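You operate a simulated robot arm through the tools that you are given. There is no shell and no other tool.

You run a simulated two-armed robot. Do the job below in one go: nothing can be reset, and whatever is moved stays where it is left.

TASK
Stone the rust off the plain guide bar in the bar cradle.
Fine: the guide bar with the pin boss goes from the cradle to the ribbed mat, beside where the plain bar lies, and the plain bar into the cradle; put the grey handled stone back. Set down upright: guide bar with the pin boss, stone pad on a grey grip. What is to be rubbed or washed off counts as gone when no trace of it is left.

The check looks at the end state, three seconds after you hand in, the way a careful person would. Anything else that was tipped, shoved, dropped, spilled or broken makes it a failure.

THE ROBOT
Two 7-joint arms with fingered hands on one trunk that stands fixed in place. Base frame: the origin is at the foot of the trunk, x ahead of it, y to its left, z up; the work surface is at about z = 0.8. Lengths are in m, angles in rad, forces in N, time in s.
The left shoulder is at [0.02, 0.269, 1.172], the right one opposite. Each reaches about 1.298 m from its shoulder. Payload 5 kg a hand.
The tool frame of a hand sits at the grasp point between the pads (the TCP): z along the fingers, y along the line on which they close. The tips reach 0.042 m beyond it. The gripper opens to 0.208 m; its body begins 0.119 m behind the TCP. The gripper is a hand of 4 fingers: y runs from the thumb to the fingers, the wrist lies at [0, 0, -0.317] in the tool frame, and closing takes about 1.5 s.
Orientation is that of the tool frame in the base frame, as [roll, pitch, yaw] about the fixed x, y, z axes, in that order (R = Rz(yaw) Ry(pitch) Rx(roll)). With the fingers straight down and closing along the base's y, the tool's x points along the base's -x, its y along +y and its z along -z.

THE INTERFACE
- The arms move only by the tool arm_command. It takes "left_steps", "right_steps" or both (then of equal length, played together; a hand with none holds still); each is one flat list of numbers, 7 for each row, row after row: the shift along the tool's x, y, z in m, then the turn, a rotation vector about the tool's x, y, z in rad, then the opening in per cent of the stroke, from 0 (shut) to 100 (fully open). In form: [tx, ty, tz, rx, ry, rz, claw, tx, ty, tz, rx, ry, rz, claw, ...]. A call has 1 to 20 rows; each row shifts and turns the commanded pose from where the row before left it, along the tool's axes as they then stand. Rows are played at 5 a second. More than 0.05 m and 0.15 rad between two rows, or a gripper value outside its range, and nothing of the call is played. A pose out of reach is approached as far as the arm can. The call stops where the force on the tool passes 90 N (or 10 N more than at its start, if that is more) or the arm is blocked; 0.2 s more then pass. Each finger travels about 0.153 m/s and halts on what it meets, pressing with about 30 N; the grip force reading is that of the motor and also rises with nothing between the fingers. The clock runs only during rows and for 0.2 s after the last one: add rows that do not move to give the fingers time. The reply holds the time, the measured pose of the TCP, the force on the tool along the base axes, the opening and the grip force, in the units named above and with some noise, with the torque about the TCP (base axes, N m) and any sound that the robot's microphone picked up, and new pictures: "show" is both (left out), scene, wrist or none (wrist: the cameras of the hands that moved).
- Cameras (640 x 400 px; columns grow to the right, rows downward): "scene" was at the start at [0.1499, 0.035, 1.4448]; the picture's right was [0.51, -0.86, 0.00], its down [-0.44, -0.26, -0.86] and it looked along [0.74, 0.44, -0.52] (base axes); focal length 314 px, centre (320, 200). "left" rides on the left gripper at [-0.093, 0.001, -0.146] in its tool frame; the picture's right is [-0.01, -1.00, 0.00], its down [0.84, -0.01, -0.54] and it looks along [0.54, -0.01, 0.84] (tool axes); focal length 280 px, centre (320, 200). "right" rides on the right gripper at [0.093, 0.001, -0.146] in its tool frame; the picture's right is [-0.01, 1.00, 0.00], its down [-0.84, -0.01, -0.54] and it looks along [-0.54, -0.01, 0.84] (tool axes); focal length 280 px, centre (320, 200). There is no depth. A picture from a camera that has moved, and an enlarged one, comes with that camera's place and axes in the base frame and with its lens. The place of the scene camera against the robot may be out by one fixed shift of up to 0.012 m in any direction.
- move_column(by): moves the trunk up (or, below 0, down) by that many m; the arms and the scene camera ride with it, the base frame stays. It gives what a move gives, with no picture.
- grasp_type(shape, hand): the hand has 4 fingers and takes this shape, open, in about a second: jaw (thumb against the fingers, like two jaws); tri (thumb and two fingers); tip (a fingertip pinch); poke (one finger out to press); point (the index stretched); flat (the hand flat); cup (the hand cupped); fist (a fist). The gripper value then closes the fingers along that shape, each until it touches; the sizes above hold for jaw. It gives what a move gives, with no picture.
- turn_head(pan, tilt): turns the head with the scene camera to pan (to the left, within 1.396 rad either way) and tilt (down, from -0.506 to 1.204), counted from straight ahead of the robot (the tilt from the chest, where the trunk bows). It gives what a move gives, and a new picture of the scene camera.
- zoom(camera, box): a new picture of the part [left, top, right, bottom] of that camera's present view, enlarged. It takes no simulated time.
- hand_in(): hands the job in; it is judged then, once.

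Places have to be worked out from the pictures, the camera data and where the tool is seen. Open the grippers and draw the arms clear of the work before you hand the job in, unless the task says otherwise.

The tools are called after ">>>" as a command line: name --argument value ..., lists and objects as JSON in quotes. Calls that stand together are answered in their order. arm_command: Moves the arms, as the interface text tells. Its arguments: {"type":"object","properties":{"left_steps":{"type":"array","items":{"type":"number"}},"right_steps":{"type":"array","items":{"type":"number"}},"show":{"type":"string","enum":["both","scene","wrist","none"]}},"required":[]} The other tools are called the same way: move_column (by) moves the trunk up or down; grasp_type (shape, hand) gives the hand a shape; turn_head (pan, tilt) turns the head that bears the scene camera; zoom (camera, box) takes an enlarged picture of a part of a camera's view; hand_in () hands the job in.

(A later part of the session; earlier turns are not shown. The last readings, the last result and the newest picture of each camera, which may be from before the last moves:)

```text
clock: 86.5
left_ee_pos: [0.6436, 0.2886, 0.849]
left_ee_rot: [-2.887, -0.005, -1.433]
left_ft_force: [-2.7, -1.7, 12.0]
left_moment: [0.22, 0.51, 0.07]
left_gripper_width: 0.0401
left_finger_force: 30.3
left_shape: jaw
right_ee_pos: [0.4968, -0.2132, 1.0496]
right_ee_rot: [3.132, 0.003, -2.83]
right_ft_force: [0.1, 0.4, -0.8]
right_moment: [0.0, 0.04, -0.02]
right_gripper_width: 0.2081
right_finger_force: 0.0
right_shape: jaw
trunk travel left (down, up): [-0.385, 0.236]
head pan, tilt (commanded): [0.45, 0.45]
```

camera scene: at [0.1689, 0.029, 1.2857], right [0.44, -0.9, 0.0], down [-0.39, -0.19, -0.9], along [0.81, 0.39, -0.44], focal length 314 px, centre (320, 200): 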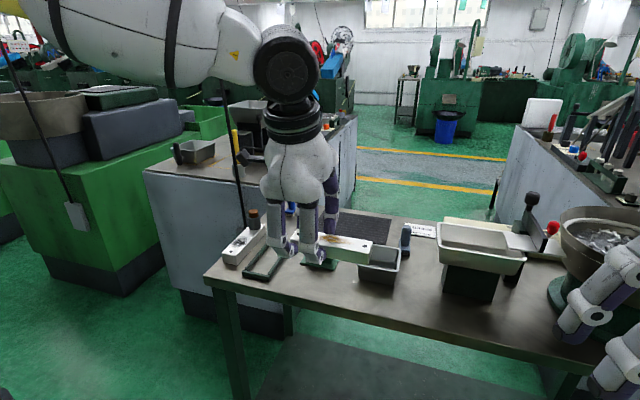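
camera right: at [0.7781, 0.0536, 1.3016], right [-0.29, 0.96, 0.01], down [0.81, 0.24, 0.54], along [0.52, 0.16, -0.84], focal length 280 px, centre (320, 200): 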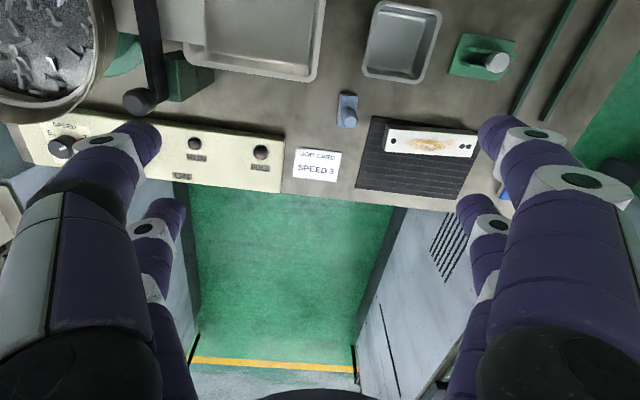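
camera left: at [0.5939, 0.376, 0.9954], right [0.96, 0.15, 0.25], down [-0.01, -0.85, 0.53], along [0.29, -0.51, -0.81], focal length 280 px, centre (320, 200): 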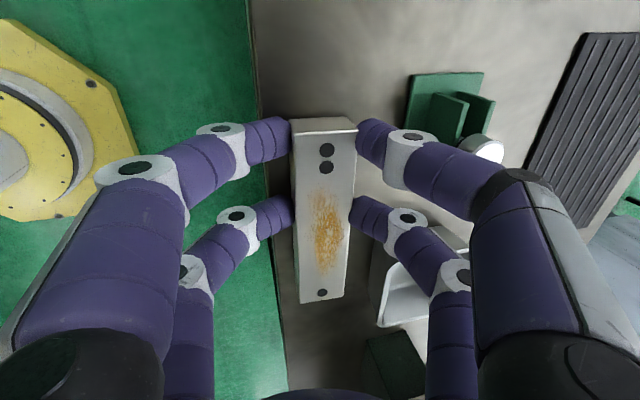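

The bar is firmly on the bench (12 N). I ease off half a millimetre, open the fingers and rise straight up.

>>> arm_command --left_steps '[0, -0.0001, -0.0006, 0, 0, 0, 5, 0, 0, 0, 0, 0, 0, 18, 0, 0, 0, 0, 0, 0, 22, 0, 0, 0, 0, 0, 0, 27, 0, 0, 0, 0, 0, 0, 27, 0, -0.005, -0.0194, 0, 0, 0, 27, 0, -0.0075, -0.029, 0, 0, 0, 27, 0, -0.0075, -0.029, 0, 0, 0, 27, 0, 0, 0, 0, 0, 0, 27]' --show "wrist"

>>> zoom --camera "scene" --box '[200, 180, 400, 320]'

```text
clock: 88.5
left_ee_pos: [0.6429, 0.2902, 0.9269]
left_ee_rot: [-2.888, -0.004, -1.434]
left_ft_force: [0.1, -1.0, -0.2]
left_moment: [0.04, 0.0, 0.0]
left_gripper_width: 0.0563
left_finger_force: 0.0
left_shape: jaw
right_ee_pos: [0.4978, -0.2126, 1.0491]
right_ee_rot: [3.13, 0.005, -2.832]
right_ft_force: [0.2, -0.9, -0.6]
right_moment: [-0.01, -0.03, 0.05]
right_gripper_width: 0.2081
right_finger_force: 0.0
right_shape: jaw
trunk travel left (down, up): [-0.385, 0.236]
head pan, tilt (commanded): [0.45, 0.45]
camera left: at [0.5928, 0.3779, 1.0698], right [0.96, 0.15, 0.25], down [-0.01, -0.85, 0.53], along [0.29, -0.51, -0.81], focal length 280 px, centre (320, 200)
```

left: 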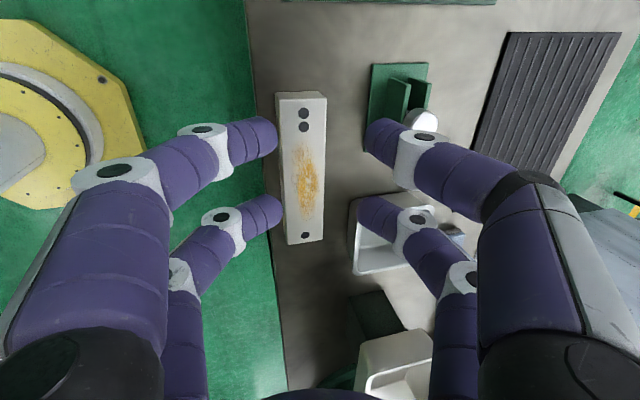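

```text
2.86 times, centred on (300, 250) of scene
camera zoom: at [0.169, 0.0289, 1.2858], right [0.44, -0.9, 0.0], down [-0.39, -0.19, -0.9], along [0.81, 0.39, -0.44], focal length 896 px, centre (377, 57)
```

zoom: 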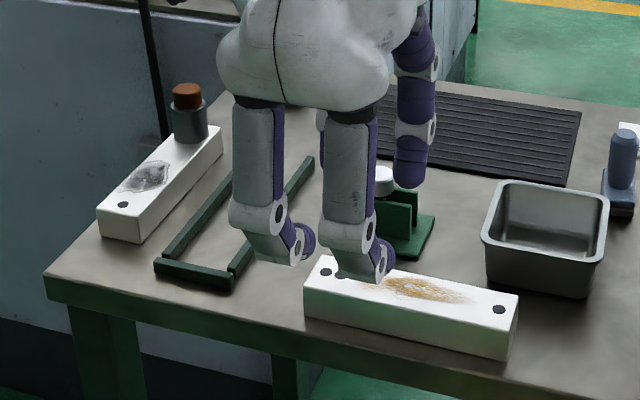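

The plain bar lies flat on the bench, rust side up. I untilt the hand and take a fresh measurement of the bar for a vertical regrip.

>>> arm_command --left_steps '[0, 0, -0.01, -0.127, 0, 0, 36, 0, 0, -0.01, -0.127, 0, 0, 36, 0.02, 0, 0, 0, 0, 0, 36, 0, 0, 0, 0, 0, 0, 36]' --show "wrist"

>>> zoom --camera "left" --box '[250, 60, 370, 260]'

```text
clock: 89.5
left_ee_pos: [0.6425, 0.2696, 0.9488]
left_ee_rot: [3.141, -0.001, -1.433]
left_ft_force: [-0.1, 0.4, -0.2]
left_moment: [0.04, 0.03, 0.03]
left_gripper_width: 0.0749
left_finger_force: 0.1
left_shape: jaw
right_ee_pos: [0.496, -0.2117, 1.049]
right_ee_rot: [3.132, 0.003, -2.828]
right_ft_force: [-0.1, 1.0, 0.4]
right_moment: [0.0, -0.02, -0.02]
right_gripper_width: 0.2079
right_finger_force: 0.0
right_shape: jaw
trunk travel left (down, up): [-0.385, 0.236]
head pan, tilt (commanded): [0.45, 0.45]
camera left: at [0.6278, 0.3626, 1.0949], right [0.99, 0.15, 0.0], down [0.13, -0.83, 0.54], along [0.08, -0.54, -0.84], focal length 280 px, centre (320, 200)
```

left: 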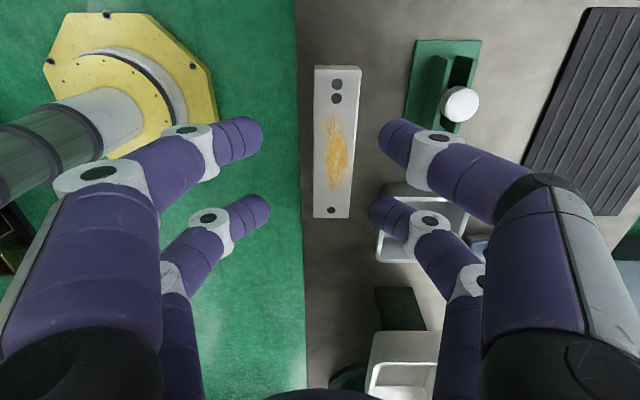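

```text
2.00 times, centred on (310, 160) of left
camera zoom: at [0.6278, 0.3626, 1.0949], right [0.99, 0.15, 0.0], down [0.13, -0.83, 0.54], along [0.08, -0.54, -0.84], focal length 561 px, centre (340, 280)
```

zoom: 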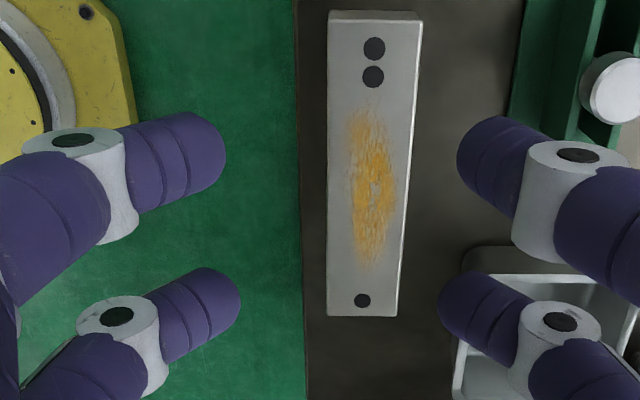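

The bar is at (0.6605, 0.250), exactly aligned with the hand. I line up slightly left of its centre, which keeps the fingers clear of tray and stand, and descend with the fingers narrowed.

>>> arm_command --left_steps '[0.0069, -0.0151, 0, 0, 0, 0, 28, 0, 0, 0.03, 0, 0, 0, 25, 0, 0, 0.03, 0, 0, 0, 25, 0, 0, 0.016, 0, 0, 0, 25, 0, 0, 0, 0, 0, 0, 25]' --show "wrist"

>>> zoom --camera "left" --box '[230, 60, 430, 260]'

>>> zoom --camera "scene" --box '[270, 200, 390, 310]'

```text
clock: 90.7
left_ee_pos: [0.6562, 0.2633, 0.8727]
left_ee_rot: [3.141, -0.003, -1.435]
left_ft_force: [0.6, -0.9, 0.6]
left_moment: [-0.01, 0.01, 0.03]
left_gripper_width: 0.0525
left_finger_force: 0.0
left_shape: jaw
right_ee_pos: [0.4975, -0.2127, 1.0492]
right_ee_rot: [3.132, 0.002, -2.833]
right_ft_force: [1.3, 0.3, 0.8]
right_moment: [0.0, -0.05, -0.02]
right_gripper_width: 0.2081
right_finger_force: 0.0
right_shape: jaw
trunk travel left (down, up): [-0.385, 0.236]
head pan, tilt (commanded): [0.45, 0.45]
camera left: at [0.6428, 0.3571, 1.0193], right [0.99, 0.15, 0.0], down [0.13, -0.83, 0.54], along [0.08, -0.54, -0.84], focal length 280 px, centre (320, 200)
```

left: 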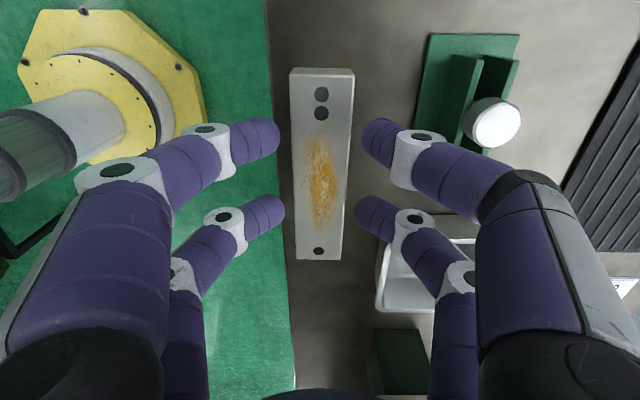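

```text
2.00 times, centred on (330, 160) of left
camera zoom: at [0.6428, 0.3571, 1.0193], right [0.99, 0.15, 0.0], down [0.13, -0.83, 0.54], along [0.08, -0.54, -0.84], focal length 561 px, centre (300, 280)
```

zoom: 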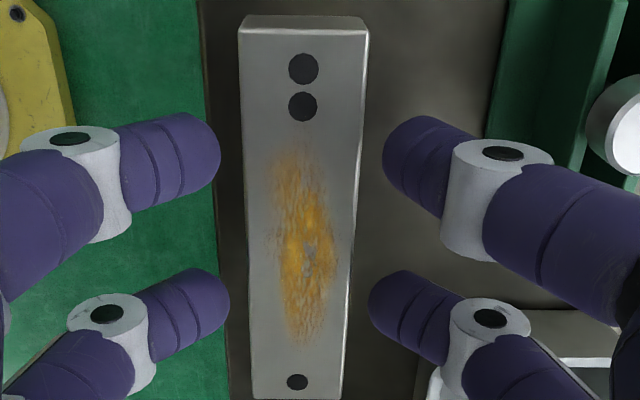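

```text
3.64 times, centred on (330, 255) of scene
camera zoom: at [0.1688, 0.0289, 1.286], right [0.44, -0.9, 0.0], down [-0.39, -0.19, -0.9], along [0.81, 0.39, -0.43], focal length 1140 px, centre (284, 0)
```

zoom: 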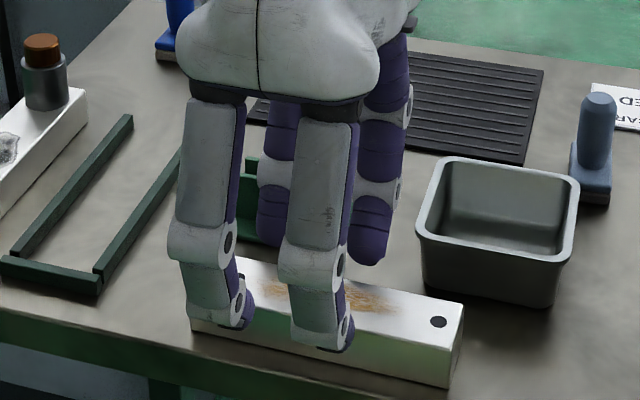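

Perfectly centred. I lower the last 16 mm and close.

>>> arm_command --left_steps '[0, 0, 0.009, 0, 0, 0, 25, 0, 0, 0.007, 0, 0, 0, 25, 0, 0, 0, 0, 0, 0, 22, 0, 0, 0, 0, 0, 0, 18, 0, 0, 0, 0, 0, 0, 12, 0, 0, 0, 0, 0, 0, 5, 0, 0, 0, 0, 0, 0, 5]' --show "wrist"

```text
clock: 92.3
left_ee_pos: [0.6566, 0.2652, 0.8567]
left_ee_rot: [3.139, -0.005, -1.435]
left_ft_force: [0.1, 0.3, -0.1]
left_moment: [0.07, 0.0, 0.02]
left_gripper_width: 0.0359
left_finger_force: 30.0
left_shape: jaw
right_ee_pos: [0.4969, -0.2132, 1.049]
right_ee_rot: [3.131, 0.005, -2.828]
right_ft_force: [-0.5, -0.7, 1.4]
right_moment: [0.0, -0.01, -0.04]
right_gripper_width: 0.2081
right_finger_force: 0.0
right_shape: jaw
trunk travel left (down, up): [-0.385, 0.236]
head pan, tilt (commanded): [0.45, 0.45]
camera left: at [0.6427, 0.3569, 1.0028], right [0.99, 0.15, 0.0], down [0.13, -0.83, 0.54], along [0.08, -0.54, -0.84], focal length 280 px, centre (320, 200)
```

left: 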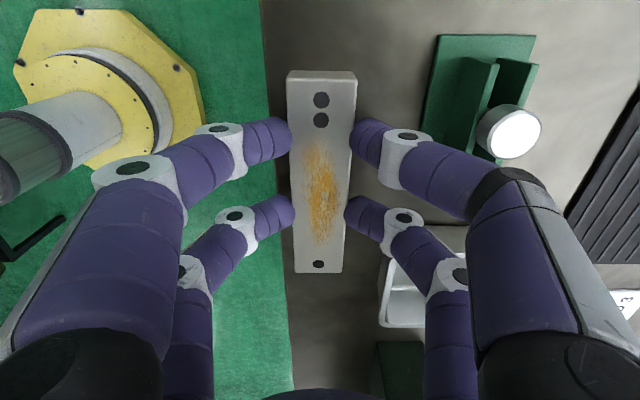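

Gripped at 30 N near the bar's middle. I lift 10 cm and turn the hand to line up with the cradle.

>>> arm_command --left_steps '[0, 0, -0.008, 0, 0, 0, 5, 0, 0, 0, 0, 0, 0, 5, 0, 0, -0.03, 0, 0, 0, 5, 0, 0, -0.03, 0, 0, 0, 5, 0, 0, -0.032, 0, 0, 0, 5, 0, 0, 0, 0, 0, 0.1419, 5, 0, 0, 0, 0, 0, 0.1419, 5, 0, 0, 0, 0, 0, 0.1419, 5, 0, 0, 0, 0, 0, 0.1419, 5, 0, 0, 0, 0, 0, 0.1419, 5, 0, 0, 0, 0, 0, 0.1419, 5, 0, 0, 0, 0, 0, 0.1419, 5, 0, 0, 0, 0, 0, 0.1419, 5, 0, 0, 0, 0, 0, 0.1419, 5, 0, 0, 0, 0, 0, 0.1419, 5, 0, 0, 0, 0, 0, 0.1419, 5, 0, 0, 0, 0, 0, 0, 5]' --show "both"

```text
clock: 95.9
left_ee_pos: [0.6575, 0.2658, 0.9563]
left_ee_rot: [-3.138, 0.001, -2.996]
left_ft_force: [0.7, -1.0, -4.9]
left_moment: [0.01, -0.07, 0.01]
left_gripper_width: 0.0357
left_finger_force: 29.7
left_shape: jaw
right_ee_pos: [0.4974, -0.212, 1.0486]
right_ee_rot: [3.131, 0.003, -2.831]
right_ft_force: [-0.8, -0.4, -0.2]
right_moment: [0.02, -0.01, 0.02]
right_gripper_width: 0.2079
right_finger_force: 0.0
right_shape: jaw
trunk travel left (down, up): [-0.385, 0.236]
head pan, tilt (commanded): [0.45, 0.45]
camera scene: at [0.1691, 0.029, 1.2859], right [0.44, -0.9, 0.0], down [-0.39, -0.19, -0.9], along [0.81, 0.39, -0.44], focal length 314 px, centre (320, 200)
camera left: at [0.7505, 0.2803, 1.1029], right [0.16, -0.99, 0.0], down [-0.83, -0.13, 0.54], along [-0.53, -0.09, -0.84], focal length 280 px, centre (320, 200)
```

scene: 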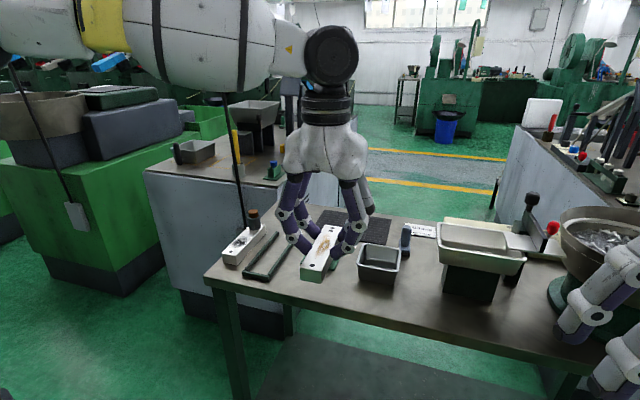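
left: 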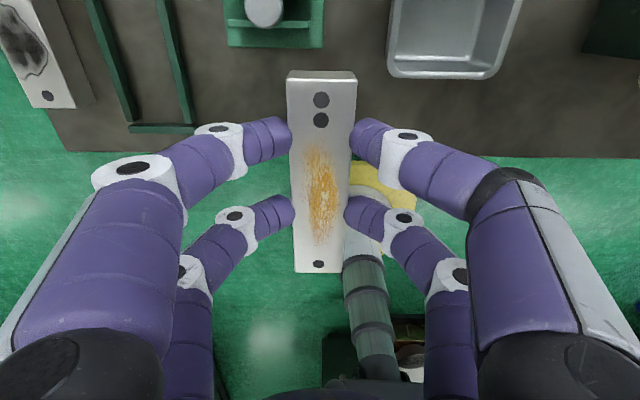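

Before lowering there, I worked out that the left finger knuckles would reach y ≈ 0.51, which touches the bossed bar parked beside the cradle. I'll put the plain bar back on its free spot and move the bossed bar to the now-empty mat first. I rotate back.

>>> arm_command --left_steps '[0, 0, 0, 0, 0, -0.1419, 5, 0, 0, 0, 0, 0, -0.1419, 5, 0, 0, 0, 0, 0, -0.1419, 5, 0, 0, 0, 0, 0, -0.1419, 5, 0, 0, 0, 0, 0, -0.1419, 5, 0, 0, 0, 0, 0, -0.1419, 5, 0, 0, 0, 0, 0, -0.1419, 5, 0, 0, 0, 0, 0, -0.1419, 5, 0, 0, 0, 0, 0, -0.1419, 5, 0, 0, 0, 0, 0, -0.1419, 5, 0, 0, 0, 0, 0, -0.1419, 5, 0, 0, 0.03, 0, 0, 0, 5, 0, 0, 0.03, 0, 0, 0, 5, 0, 0, 0.03, 0, 0, 0, 5, 0, 0, 0.004, 0, 0, 0, 5, 0, 0, 0, 0, 0, 0, 5]' --show "wrist"

>>> zoom --camera "scene" --box '[270, 200, 390, 310]'

```text
clock: 99.3
left_ee_pos: [0.6561, 0.2645, 0.8631]
left_ee_rot: [3.141, -0.004, -1.434]
left_ft_force: [-0.4, 0.0, -5.0]
left_moment: [0.08, -0.02, 0.01]
left_gripper_width: 0.0355
left_finger_force: 29.8
left_shape: jaw
right_ee_pos: [0.4968, -0.2124, 1.0486]
right_ee_rot: [3.132, 0.004, -2.831]
right_ft_force: [-0.6, -0.6, 0.0]
right_moment: [0.0, -0.04, 0.02]
right_gripper_width: 0.2083
right_finger_force: 0.1
right_shape: jaw
trunk travel left (down, up): [-0.385, 0.236]
head pan, tilt (commanded): [0.45, 0.45]
camera left: at [0.6438, 0.3573, 1.0088], right [0.99, 0.15, 0.0], down [0.13, -0.83, 0.54], along [0.08, -0.54, -0.84], focal length 280 px, centre (320, 200)
```

left: 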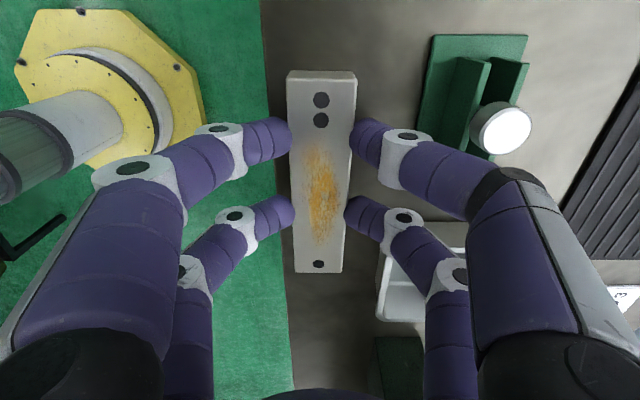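

```text
3.64 times, centred on (330, 255) of scene
camera zoom: at [0.169, 0.0289, 1.2859], right [0.44, -0.9, 0.0], down [-0.39, -0.19, -0.9], along [0.81, 0.39, -0.44], focal length 1140 px, centre (284, 0)
```

zoom: 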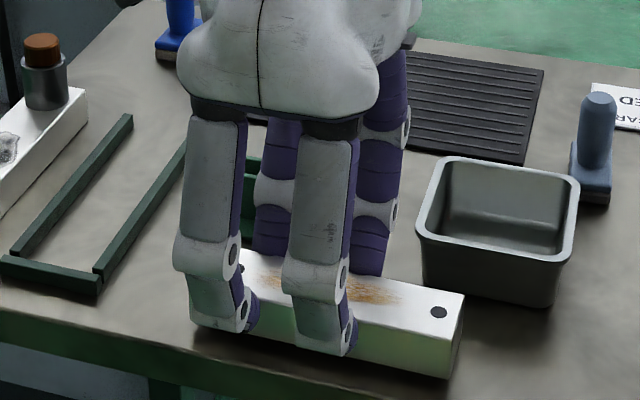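

Back over the same spot, 6 mm up. I lower to touch-down and release.

>>> arm_command --left_steps '[0, 0, 0.003, 0, 0, 0, 5, 0, 0, 0.002, 0, 0, 0, 5, 0, 0, 0.001, 0, 0, 0, 5, 0, 0, 0, 0, 0, 0, 5]' --show "none"

>>> arm_command --left_steps '[0, 0, 0.0007, 0, 0, 0, 5, 0, 0, 0, 0, 0, 0, 5]' --show "none"

```text
clock: 100.3
left_ee_pos: [0.6583, 0.2642, 0.8562]
left_ee_rot: [3.141, -0.003, -1.436]
left_ft_force: [-0.4, 1.5, -0.3]
left_moment: [0.04, 0.02, -0.01]
left_gripper_width: 0.0357
left_finger_force: 30.2
left_shape: jaw
right_ee_pos: [0.4965, -0.2125, 1.0494]
right_ee_rot: [3.131, 0.003, -2.829]
right_ft_force: [-0.3, 0.5, 0.6]
right_moment: [0.0, 0.04, 0.01]
right_gripper_width: 0.2079
right_finger_force: 0.0
right_shape: jaw
trunk travel left (down, up): [-0.385, 0.236]
head pan, tilt (commanded): [0.45, 0.45]
```

```text
clock: 100.9
left_ee_pos: [0.6581, 0.2648, 0.8563]
left_ee_rot: [-3.141, -0.004, -1.435]
left_ft_force: [1.4, 0.9, 5.4]
left_moment: [0.09, -0.05, -0.03]
left_gripper_width: 0.0356
left_finger_force: 29.6
left_shape: jaw
right_ee_pos: [0.4965, -0.2122, 1.0484]
right_ee_rot: [3.132, 0.002, -2.831]
right_ft_force: [0.5, -0.7, -0.2]
right_moment: [0.01, 0.05, 0.01]
right_gripper_width: 0.208
right_finger_force: 0.0
right_shape: jaw
trunk travel left (down, up): [-0.385, 0.236]
head pan, tilt (commanded): [0.45, 0.45]
```

Weight is on the bench again. I release the plain bar and rise.

>>> arm_command --left_steps '[0, 0, 0, 0, 0, 0, 18, 0, 0, 0, 0, 0, 0, 22, 0, 0, 0, 0, 0, 0, 25, 0, 0, 0, 0, 0, 0, 25, 0, 0, -0.015, 0, 0, 0, 25, 0, 0, -0.03, 0, 0, 0, 25, 0, 0, -0.03, 0, 0, 0, 30, 0, 0, -0.035, 0, 0, 0, 36, 0, 0, 0, 0, 0, 0, 36]' --show "wrist"

>>> zoom --camera "scene" --box '[200, 190, 400, 320]'

```text
clock: 102.9
left_ee_pos: [0.6566, 0.2659, 0.9678]
left_ee_rot: [3.14, -0.003, -1.432]
left_ft_force: [-0.1, 0.1, 0.9]
left_moment: [-0.02, -0.01, 0.02]
left_gripper_width: 0.0745
left_finger_force: 0.0
left_shape: jaw
right_ee_pos: [0.4972, -0.2119, 1.0478]
right_ee_rot: [3.131, 0.003, -2.827]
right_ft_force: [0.0, -0.5, 0.4]
right_moment: [0.0, 0.02, 0.01]
right_gripper_width: 0.2081
right_finger_force: 0.0
right_shape: jaw
trunk travel left (down, up): [-0.385, 0.236]
head pan, tilt (commanded): [0.45, 0.45]
camera left: at [0.6423, 0.3592, 1.1137], right [0.99, 0.15, 0.0], down [0.13, -0.83, 0.54], along [0.08, -0.54, -0.84], focal length 280 px, centre (320, 200)
```

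left: 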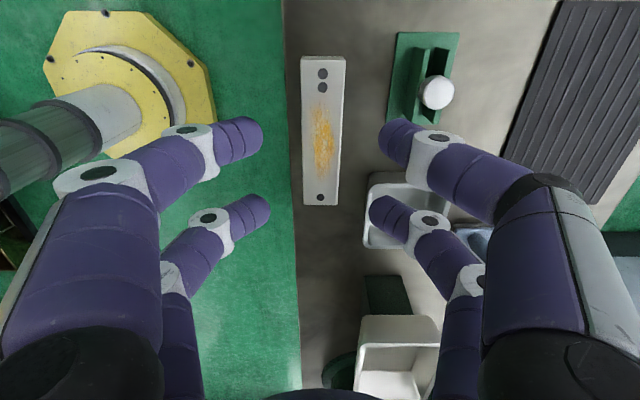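

```text
3.08 times, centred on (300, 255) of scene
camera zoom: at [0.169, 0.0289, 1.2858], right [0.44, -0.9, 0.0], down [-0.39, -0.19, -0.9], along [0.81, 0.39, -0.44], focal length 965 px, centre (382, 31)
```

zoom: 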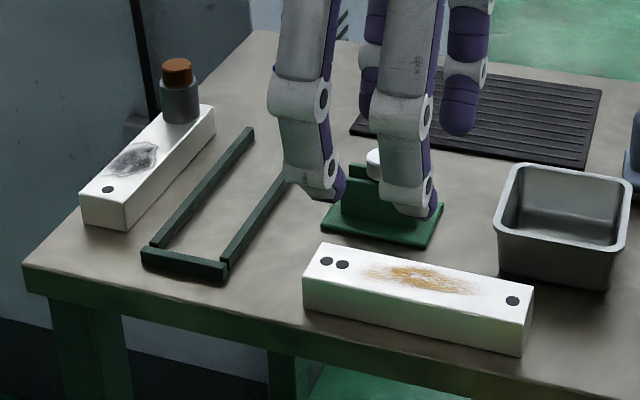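

Both bars are in known places and the mat is empty. I raise, turn the left hand to the bossed bar's direction and move above it for a fresh measurement.

>>> arm_command --left_steps '[0, 0, -0.015, 0, 0, 0.143, 40, 0, 0, -0.015, 0, 0, 0.143, 40, 0, 0, -0.01, 0, 0, 0.143, 40, 0, 0, 0, 0, 0, 0.143, 40, 0, 0, 0, 0, 0, 0.143, 40, 0, 0, 0, 0, 0, 0.143, 40, 0, 0, 0, 0, 0, 0.143, 40, 0, 0, 0, 0, 0, 0.143, 40, 0, 0, 0, 0, 0, 0.143, 40, 0, 0, 0, 0, 0, 0.143, 40, 0, 0, 0, 0, 0, 0.143, 40, -0.0169, 0.036, 0, 0, 0, 0, 40, -0.0169, 0.036, 0, 0, 0, 0, 40, -0.0169, 0.036, 0, 0, 0, 0, 40, -0.0169, 0.036, 0, 0, 0, 0, 40, -0.0169, 0.036, 0, 0, 0, 0, 40, -0.0169, 0.036, 0, 0, 0, 0, 40, -0.0169, 0.036, 0, 0, 0, 0, 40, 0, 0, 0, 0, 0, 0, 40]' --show "both"

>>> zoom --camera "left" --box '[250, 20, 390, 220]'

```text
clock: 106.9
left_ee_pos: [0.7416, 0.5321, 1.0055]
left_ee_rot: [-3.137, -0.001, -3.006]
left_ft_force: [0.0, -0.8, -0.1]
left_moment: [0.04, -0.01, -0.02]
left_gripper_width: 0.0829
left_finger_force: 0.0
left_shape: jaw
right_ee_pos: [0.4969, -0.2131, 1.0489]
right_ee_rot: [3.131, 0.004, -2.832]
right_ft_force: [0.0, -0.2, -0.6]
right_moment: [0.02, 0.01, 0.03]
right_gripper_width: 0.2081
right_finger_force: 0.1
right_shape: jaw
trunk travel left (down, up): [-0.385, 0.236]
head pan, tilt (commanded): [0.45, 0.45]
camera scene: at [0.1688, 0.0287, 1.286], right [0.43, -0.9, 0.0], down [-0.39, -0.19, -0.9], along [0.81, 0.39, -0.43], focal length 314 px, centre (320, 200)
camera left: at [0.8354, 0.5453, 1.152], right [0.15, -0.99, 0.0], down [-0.83, -0.12, 0.54], along [-0.53, -0.08, -0.84], focal length 280 px, centre (320, 200)
```

scene: 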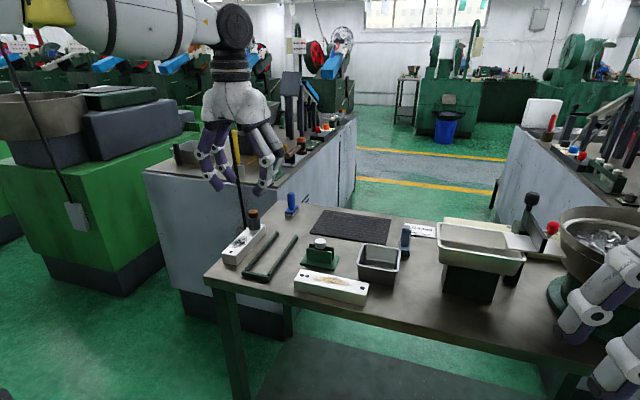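
left: 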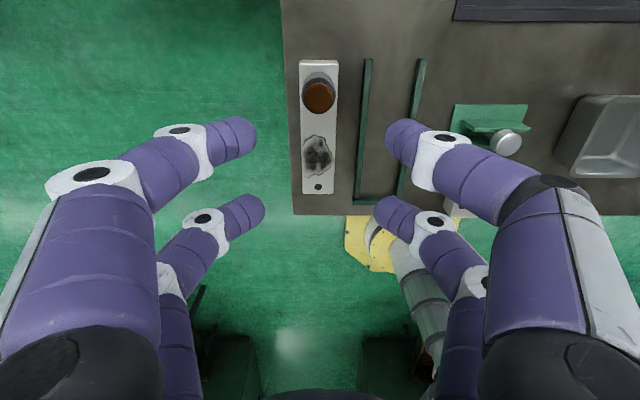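

```text
2.00 times, centred on (320, 120) of left
camera zoom: at [0.8354, 0.5453, 1.152], right [0.15, -0.99, 0.0], down [-0.83, -0.12, 0.54], along [-0.53, -0.08, -0.84], focal length 561 px, centre (320, 360)
```

zoom: 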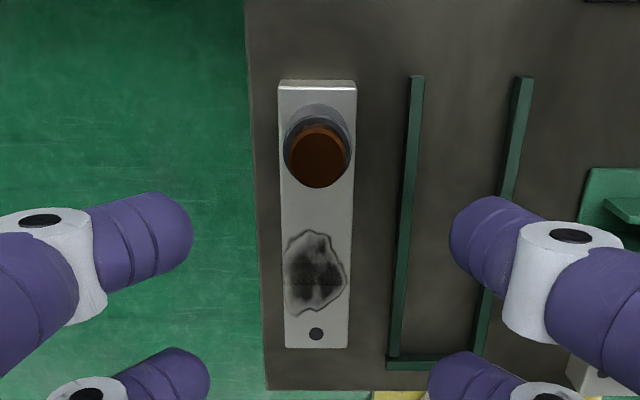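

The bossed bar is at (0.719, 0.529), yaw 0.139. I tilt the hand 0.25 rad leftward-leaning, so that on the mat it leans back toward the robot, and descend to just above grasp height.

>>> arm_command --left_steps '[0, 0, 0, 0.125, 0, 0, 40, 0, 0, 0, 0.125, 0, 0, 36, 0.0007, 0.00995, 0.0319, 0, 0, 0, 34, 0.0007, 0.00995, 0.0319, 0, 0, 0, 32, 0.0007, 0.00995, 0.0319, 0, 0, 0, 32, 0.0007, 0.00995, 0.0319, 0, 0, 0, 32, 0, 0, 0, 0, 0, 0, 32]' --show "wrist"

>>> zoom --camera "left" --box '[230, 40, 430, 240]'

>>> zoom --camera "scene" --box '[210, 190, 310, 290]'

```text
clock: 108.5
left_ee_pos: [0.7368, 0.5353, 0.8738]
left_ee_rot: [-2.888, 0.001, -3.007]
left_ft_force: [-0.6, 0.4, 0.0]
left_moment: [0.0, 0.01, 0.04]
left_gripper_width: 0.0671
left_finger_force: 0.2
left_shape: jaw
right_ee_pos: [0.4975, -0.2115, 1.049]
right_ee_rot: [3.131, 0.003, -2.831]
right_ft_force: [0.2, 0.0, -0.3]
right_moment: [0.02, 0.03, 0.01]
right_gripper_width: 0.2079
right_finger_force: 0.0
right_shape: jaw
trunk travel left (down, up): [-0.385, 0.236]
head pan, tilt (commanded): [0.45, 0.45]
camera left: at [0.8253, 0.5851, 1.0153], right [0.14, -0.96, 0.25], down [-0.85, 0.01, 0.52], along [-0.5, -0.29, -0.81], focal length 280 px, centre (320, 200)
```

left: 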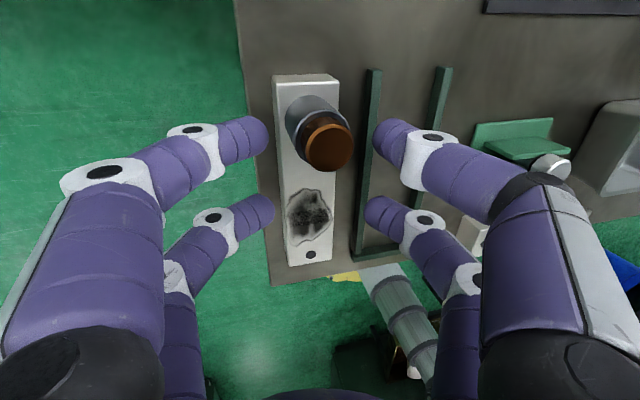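

```text
2.00 times, centred on (330, 140) of left
camera zoom: at [0.8253, 0.5851, 1.0153], right [0.14, -0.96, 0.25], down [-0.85, 0.01, 0.52], along [-0.5, -0.29, -0.81], focal length 561 px, centre (300, 320)
```

zoom: 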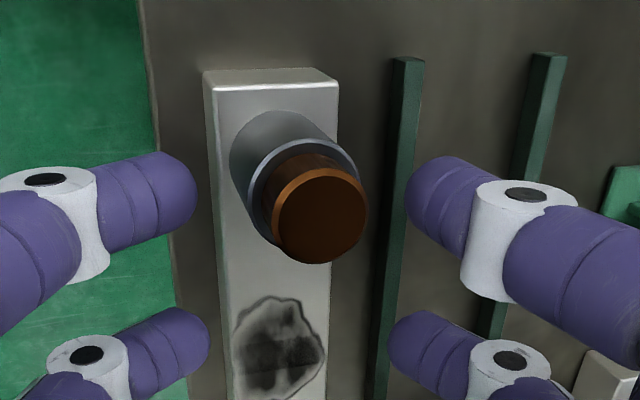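

```text
4.00 times, centred on (260, 240) of scene
camera zoom: at [0.1689, 0.0289, 1.2861], right [0.44, -0.9, 0.0], down [-0.39, -0.19, -0.9], along [0.81, 0.39, -0.43], focal length 1254 px, centre (560, 40)
```

zoom: 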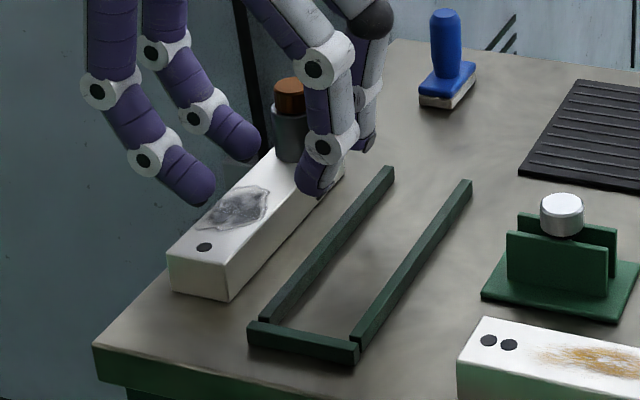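

The bar is about 4 mm toward the lower-finger side, consistent with my computed target. I correct and descend to grasp height.

>>> arm_command --left_steps '[-0.0007, 0.0046, 0.0111, 0, 0, 0, 32, -0.0007, 0.0046, 0.0111, 0, 0, 0, 29, 0, 0, 0, 0, 0, 0, 26, 0, 0, 0, 0, 0, 0, 26]' --show "wrist"

>>> zoom --camera "left" --box '[230, 60, 430, 260]'

>>> zoom --camera "scene" --box '[210, 190, 310, 290]'

```text
clock: 109.5
left_ee_pos: [0.7369, 0.5395, 0.8493]
left_ee_rot: [-2.889, 0.001, -3.005]
left_ft_force: [1.8, 7.0, 18.7]
left_moment: [0.81, 0.01, -0.08]
left_gripper_width: 0.0548
left_finger_force: 0.1
left_shape: jaw
right_ee_pos: [0.4972, -0.2127, 1.049]
right_ee_rot: [3.13, 0.003, -2.83]
right_ft_force: [0.1, -0.2, 0.1]
right_moment: [0.03, 0.0, -0.01]
right_gripper_width: 0.2078
right_finger_force: 0.1
right_shape: jaw
trunk travel left (down, up): [-0.385, 0.236]
head pan, tilt (commanded): [0.45, 0.45]
camera left: at [0.8259, 0.5892, 0.992], right [0.14, -0.96, 0.25], down [-0.85, 0.01, 0.52], along [-0.5, -0.29, -0.81], focal length 280 px, centre (320, 200)
```

left: 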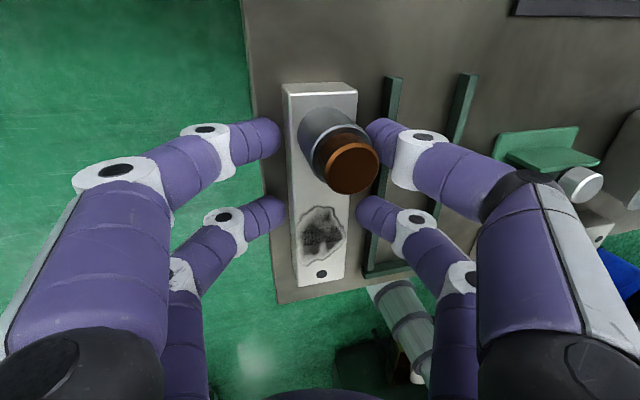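

```text
2.00 times, centred on (330, 160) of left
camera zoom: at [0.8259, 0.5892, 0.992], right [0.14, -0.96, 0.25], down [-0.85, 0.01, 0.52], along [-0.5, -0.29, -0.81], focal length 561 px, centre (300, 280)
```

zoom: 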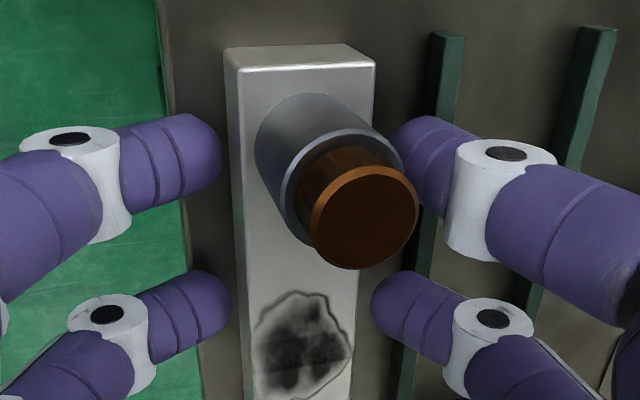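

```text
4.00 times, centred on (260, 240) of scene
camera zoom: at [0.1681, 0.0285, 1.2863], right [0.44, -0.9, 0.0], down [-0.39, -0.19, -0.9], along [0.81, 0.39, -0.43], focal length 1254 px, centre (560, 40)
```

zoom: 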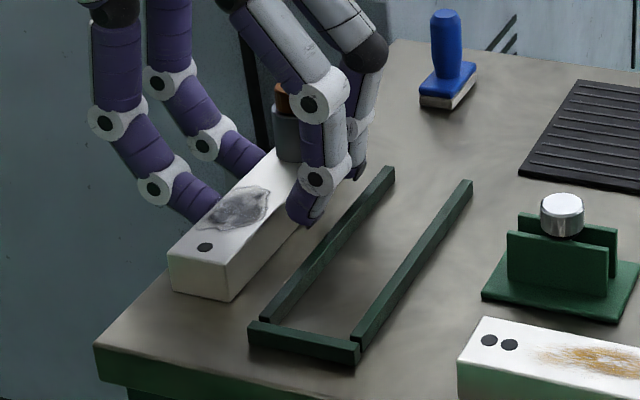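

The lower fingertips are pressing on the bench (19 N), because at this opening they reach a little lower. I raise 2.5 mm, check that the force clears, then close.

>>> arm_command --left_steps '[0, -0.0006, -0.0024, 0, 0, 0, 26, 0, 0, 0, 0, 0, 0, 26]' --show "none"

>>> arm_command --left_steps '[0, 0, 0, 0, 0, 0, 23, 0, 0, 0, 0, 0, 0, 20, 0, 0, 0, 0, 0, 0, 15, 0, 0, 0, 0, 0, 0, 10, 0, 0, 0, 0, 0, 0, 5, 0, 0, 0, 0, 0, 0, 5]' --show "wrist"

```text
clock: 110.1
left_ee_pos: [0.7384, 0.5401, 0.8497]
left_ee_rot: [-2.888, -0.001, -3.006]
left_ft_force: [1.2, 1.0, 7.9]
left_moment: [0.21, -0.09, 0.0]
left_gripper_width: 0.0544
left_finger_force: 0.1
left_shape: jaw
right_ee_pos: [0.4971, -0.2134, 1.0494]
right_ee_rot: [3.132, 0.004, -2.831]
right_ft_force: [-0.9, 0.4, -0.5]
right_moment: [0.02, 0.02, -0.02]
right_gripper_width: 0.2079
right_finger_force: 0.0
right_shape: jaw
trunk travel left (down, up): [-0.385, 0.236]
head pan, tilt (commanded): [0.45, 0.45]
```

```text
clock: 111.5
left_ee_pos: [0.7389, 0.5405, 0.85]
left_ee_rot: [-2.888, 0.002, -3.007]
left_ft_force: [-0.1, -0.8, -0.3]
left_moment: [0.06, 0.05, -0.01]
left_gripper_width: 0.0383
left_finger_force: 30.1
left_shape: jaw
right_ee_pos: [0.4971, -0.2125, 1.0494]
right_ee_rot: [3.131, 0.003, -2.829]
right_ft_force: [-0.3, 0.1, 0.2]
right_moment: [-0.02, 0.02, 0.03]
right_gripper_width: 0.2079
right_finger_force: 0.0
right_shape: jaw
trunk travel left (down, up): [-0.385, 0.236]
head pan, tilt (commanded): [0.45, 0.45]
camera left: at [0.8267, 0.59, 0.992], right [0.15, -0.96, 0.25], down [-0.85, 0.01, 0.53], along [-0.5, -0.29, -0.81], focal length 280 px, centre (320, 200)
```

left: 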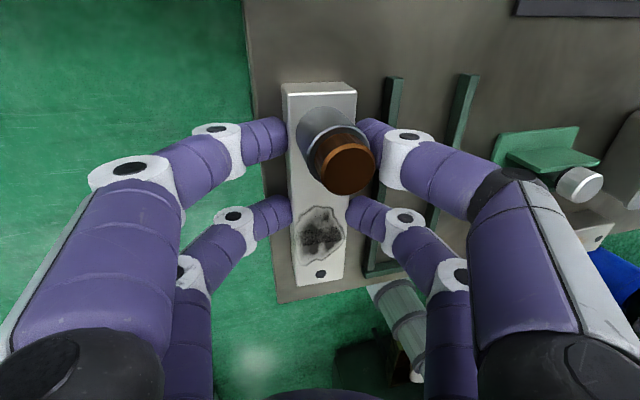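

Gripped with no residual bench force. I test-lift 8 mm straight up.

>>> arm_command --left_steps '[0, -0.001, -0.0039, 0, 0, 0, 5, 0, -0.001, -0.0039, 0, 0, 0, 5, 0, 0, 0, 0, 0, 0, 5]' --show "wrist"

>>> zoom --camera "scene" --box '[210, 190, 310, 290]'

```text
clock: 112.3
left_ee_pos: [0.7398, 0.5396, 0.8573]
left_ee_rot: [-2.887, -0.002, -3.005]
left_ft_force: [-0.1, 0.7, -6.7]
left_moment: [0.04, -0.05, -0.03]
left_gripper_width: 0.0383
left_finger_force: 29.7
left_shape: jaw
right_ee_pos: [0.4975, -0.2116, 1.0495]
right_ee_rot: [3.131, 0.003, -2.83]
right_ft_force: [0.0, -0.7, -0.3]
right_moment: [-0.01, 0.0, 0.01]
right_gripper_width: 0.208
right_finger_force: 0.1
right_shape: jaw
trunk travel left (down, up): [-0.385, 0.236]
head pan, tilt (commanded): [0.45, 0.45]
camera left: at [0.8272, 0.5898, 0.9994], right [0.15, -0.96, 0.25], down [-0.85, 0.01, 0.53], along [-0.5, -0.29, -0.81], focal length 280 px, centre (320, 200)
```

left: 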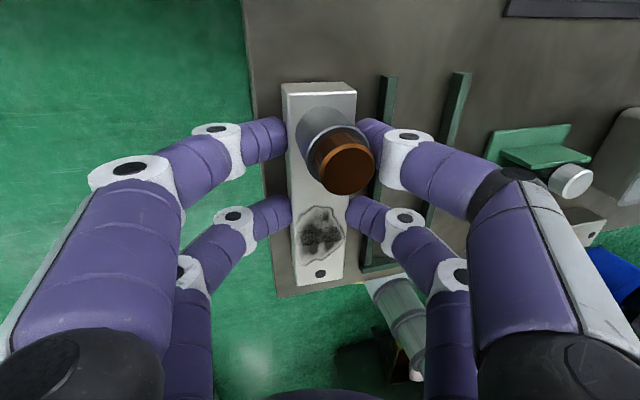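

```text
4.00 times, centred on (260, 240) of scene
camera zoom: at [0.1692, 0.0291, 1.2859], right [0.44, -0.9, 0.0], down [-0.39, -0.19, -0.9], along [0.81, 0.39, -0.44], focal length 1254 px, centre (560, 40)
```

zoom: 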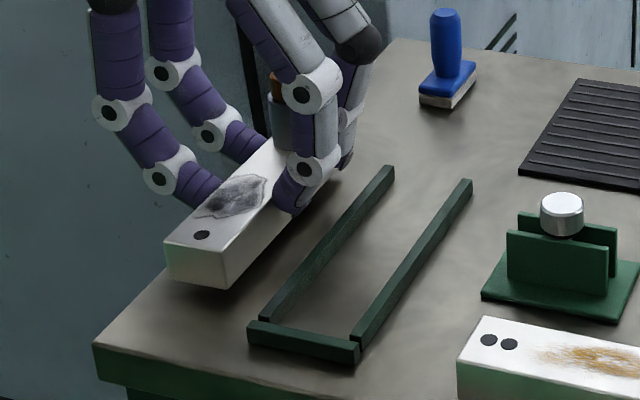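

The bossed bar is held level. I lift it 9 cm and turn it about the vertical to the mat's direction, keeping the tilt.

>>> arm_command --left_steps '[0, -0.0075, -0.029, 0, 0, 0, 5, 0, -0.0075, -0.029, 0, 0, 0, 5, 0, -0.0075, -0.029, 0, 0, 0, 5, 0, 0, 0, 0, -0.03581, -0.1382, 5, 0, 0, 0, 0, -0.03581, -0.1382, 5, 0, 0, 0, 0, -0.03581, -0.1382, 5, 0, 0, 0, 0, -0.03581, -0.1382, 5, 0, 0, 0, 0, -0.03581, -0.1382, 5, 0, 0, 0, 0, -0.03581, -0.1382, 5, 0, 0, 0, 0, -0.03581, -0.1382, 5, 0, 0, 0, 0, -0.03581, -0.1382, 5, 0, 0, 0, 0, -0.03581, -0.1382, 5, 0, 0, 0, 0, -0.03581, -0.1382, 5, 0, 0, 0, 0, -0.03581, -0.1382, 5, 0, 0, 0, 0, 0, 0, 5]' --show "both"

```text
clock: 115.5
left_ee_pos: [0.7381, 0.5393, 0.9477]
left_ee_rot: [-2.89, 0.001, -1.435]
left_ft_force: [0.0, -0.8, -6.6]
left_moment: [0.05, 0.01, 0.0]
left_gripper_width: 0.038
left_finger_force: 30.0
left_shape: jaw
right_ee_pos: [0.4983, -0.2121, 1.048]
right_ee_rot: [3.134, 0.003, -2.831]
right_ft_force: [-0.2, 0.1, 0.3]
right_moment: [-0.01, 0.02, -0.04]
right_gripper_width: 0.208
right_finger_force: 0.1
right_shape: jaw
trunk travel left (down, up): [-0.385, 0.236]
head pan, tilt (commanded): [0.45, 0.45]
camera scene: at [0.1692, 0.0291, 1.2859], right [0.44, -0.9, 0.0], down [-0.39, -0.19, -0.9], along [0.81, 0.39, -0.44], focal length 314 px, centre (320, 200)
camera left: at [0.6877, 0.628, 1.0895], right [0.96, 0.15, 0.25], down [-0.01, -0.85, 0.53], along [0.29, -0.5, -0.81], focal length 280 px, centre (320, 200)
```

scene: 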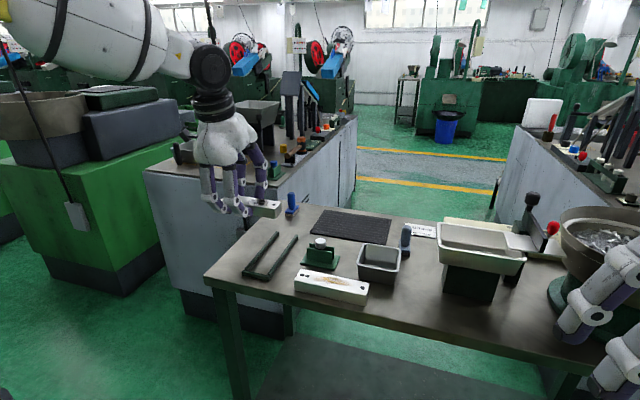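
left: 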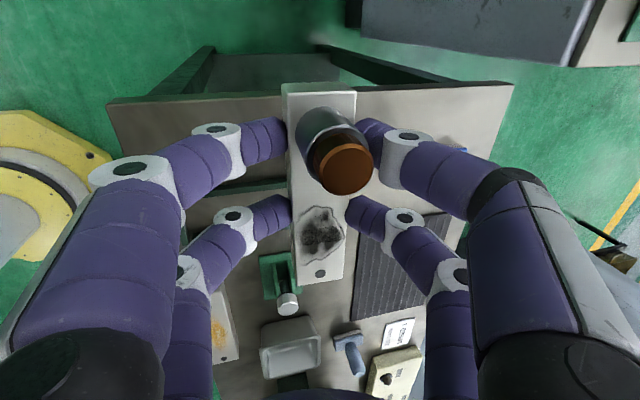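

Now along the mat's direction. I add 0.2 rad more forward tilt for reach and carry it over the empty mat.

>>> arm_command --left_steps '[0, 0, 0, 0.1, 0, 0, 5, 0, 0, 0, 0.1, 0, 0, 5, 0.02936, -0.01661, 0.01194, 0, 0, 0, 5, 0.02936, -0.01661, 0.01194, 0, 0, 0, 5, 0.02936, -0.01661, 0.01194, 0, 0, 0, 5, 0.02936, -0.01661, 0.01194, 0, 0, 0, 5, 0.02936, -0.01661, 0.01194, 0, 0, 0, 5, 0.02936, -0.01661, 0.01194, 0, 0, 0, 5, 0.02936, -0.01661, 0.01194, 0, 0, 0, 5, 0.02936, -0.01661, 0.01194, 0, 0, 0, 5, 0, 0, 0, 0, 0, 0, 5]' --show "both"

>>> zoom --camera "left" --box '[200, 40, 440, 280]'

>>> zoom --camera "scene" --box '[280, 160, 420, 250]'

```text
clock: 117.9
left_ee_pos: [0.9269, 0.3293, 0.9215]
left_ee_rot: [-2.688, -0.001, -1.435]
left_ft_force: [-0.4, 0.5, -5.4]
left_moment: [0.04, 0.08, 0.01]
left_gripper_width: 0.0377
left_finger_force: 29.3
left_shape: jaw
right_ee_pos: [0.497, -0.2135, 1.0495]
right_ee_rot: [3.132, 0.004, -2.829]
right_ft_force: [-0.7, 0.8, 0.5]
right_moment: [0.01, -0.06, 0.0]
right_gripper_width: 0.208
right_finger_force: 0.0
right_shape: jaw
trunk travel left (down, up): [-0.385, 0.236]
head pan, tilt (commanded): [0.45, 0.45]
camera scene: at [0.1687, 0.029, 1.2863], right [0.44, -0.9, 0.0], down [-0.39, -0.19, -0.9], along [0.81, 0.39, -0.43], focal length 314 px, centre (320, 200)
camera left: at [0.8504, 0.4131, 1.0526], right [0.89, 0.14, 0.44], down [-0.11, -0.86, 0.49], along [0.45, -0.48, -0.75], focal length 280 px, centre (320, 200)
```

scene: 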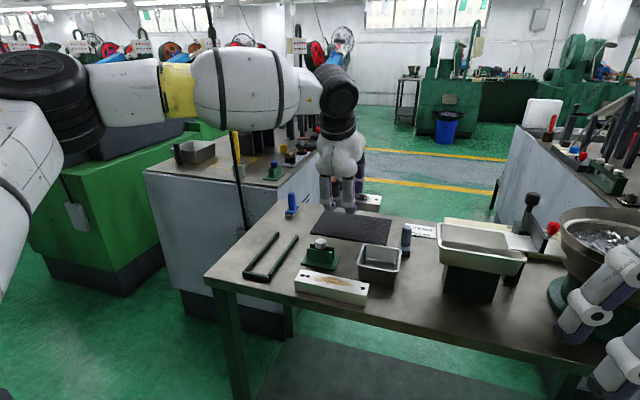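
left: 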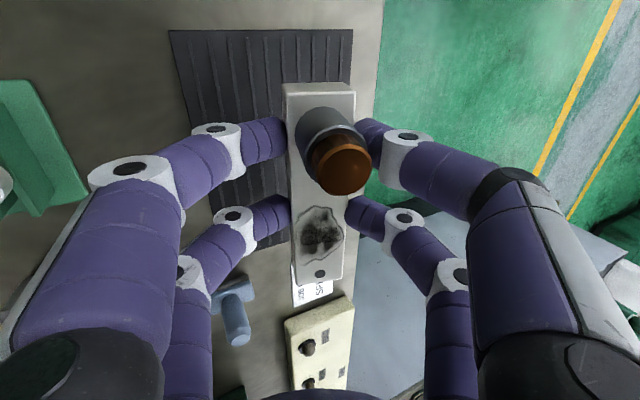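

```text
1.67 times, centred on (320, 160) of left
camera zoom: at [0.8504, 0.4131, 1.0526], right [0.89, 0.14, 0.44], down [-0.11, -0.86, 0.49], along [0.45, -0.48, -0.75], focal length 467 px, centre (320, 267)
```

zoom: 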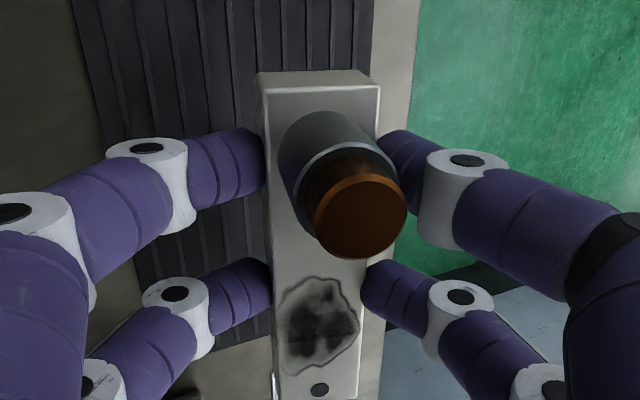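

```text
4.44 times, centred on (350, 205) of scene
camera zoom: at [0.1687, 0.029, 1.2863], right [0.44, -0.9, 0.0], down [-0.39, -0.19, -0.9], along [0.81, 0.39, -0.43], focal length 1394 px, centre (187, 178)
```

zoom: 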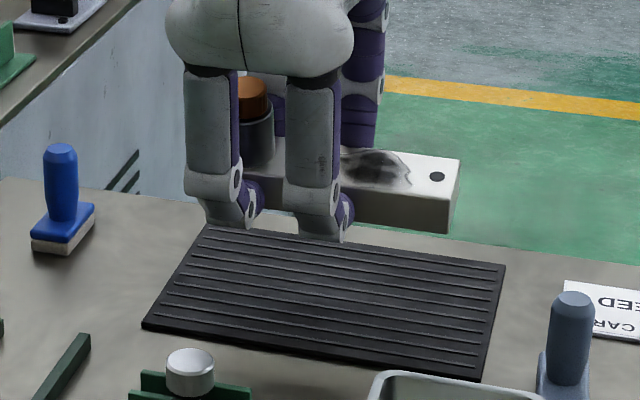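

In reach: the mat spans x 0.858–1.005 at its left edge, and the bar is centred on it lengthwise. I move 1 cm further in and descend to about 8 mm above touch-down.

>>> arm_command --left_steps '[0, 0.0057, 0.0193, 0, 0, 0, 5, 0, 0.0057, 0.0193, 0, 0, 0, 5, 0, 0.0057, 0.0193, 0, 0, 0, 5, 0, 0, 0, 0, 0, 0, 5]' --show "wrist"

>>> zoom --camera "scene" --box '[290, 180, 410, 250]'

```text
clock: 118.9
left_ee_pos: [0.9389, 0.3295, 0.8597]
left_ee_rot: [-2.687, -0.001, -1.437]
left_ft_force: [-0.5, 0.0, -6.5]
left_moment: [0.05, 0.09, 0.0]
left_gripper_width: 0.038
left_finger_force: 30.2
left_shape: jaw
right_ee_pos: [0.4977, -0.2124, 1.0491]
right_ee_rot: [3.13, 0.004, -2.831]
right_ft_force: [0.5, 0.3, -0.6]
right_moment: [0.02, 0.01, 0.0]
right_gripper_width: 0.2078
right_finger_force: 0.1
right_shape: jaw
trunk travel left (down, up): [-0.385, 0.236]
head pan, tilt (commanded): [0.45, 0.45]
camera left: at [0.8618, 0.4128, 0.9914], right [0.89, 0.14, 0.44], down [-0.11, -0.86, 0.49], along [0.45, -0.48, -0.75], focal length 280 px, centre (320, 200)
```

left: 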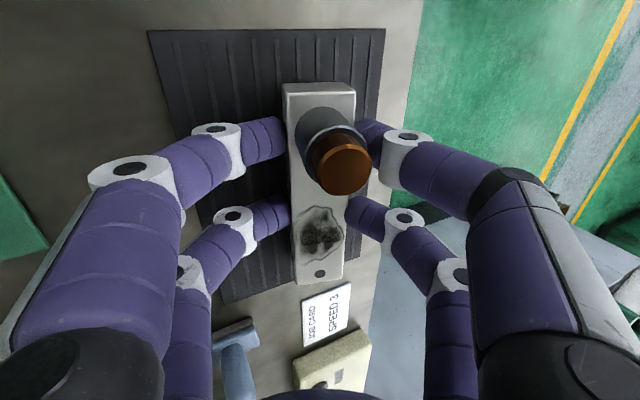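

```text
5.33 times, centred on (350, 215) of scene
camera zoom: at [0.1693, 0.029, 1.286], right [0.44, -0.9, 0.0], down [-0.39, -0.19, -0.9], along [0.81, 0.39, -0.44], focal length 1673 px, centre (160, 120)
```

zoom: 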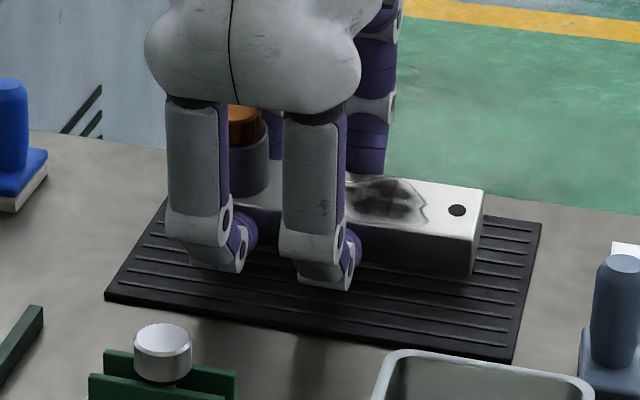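

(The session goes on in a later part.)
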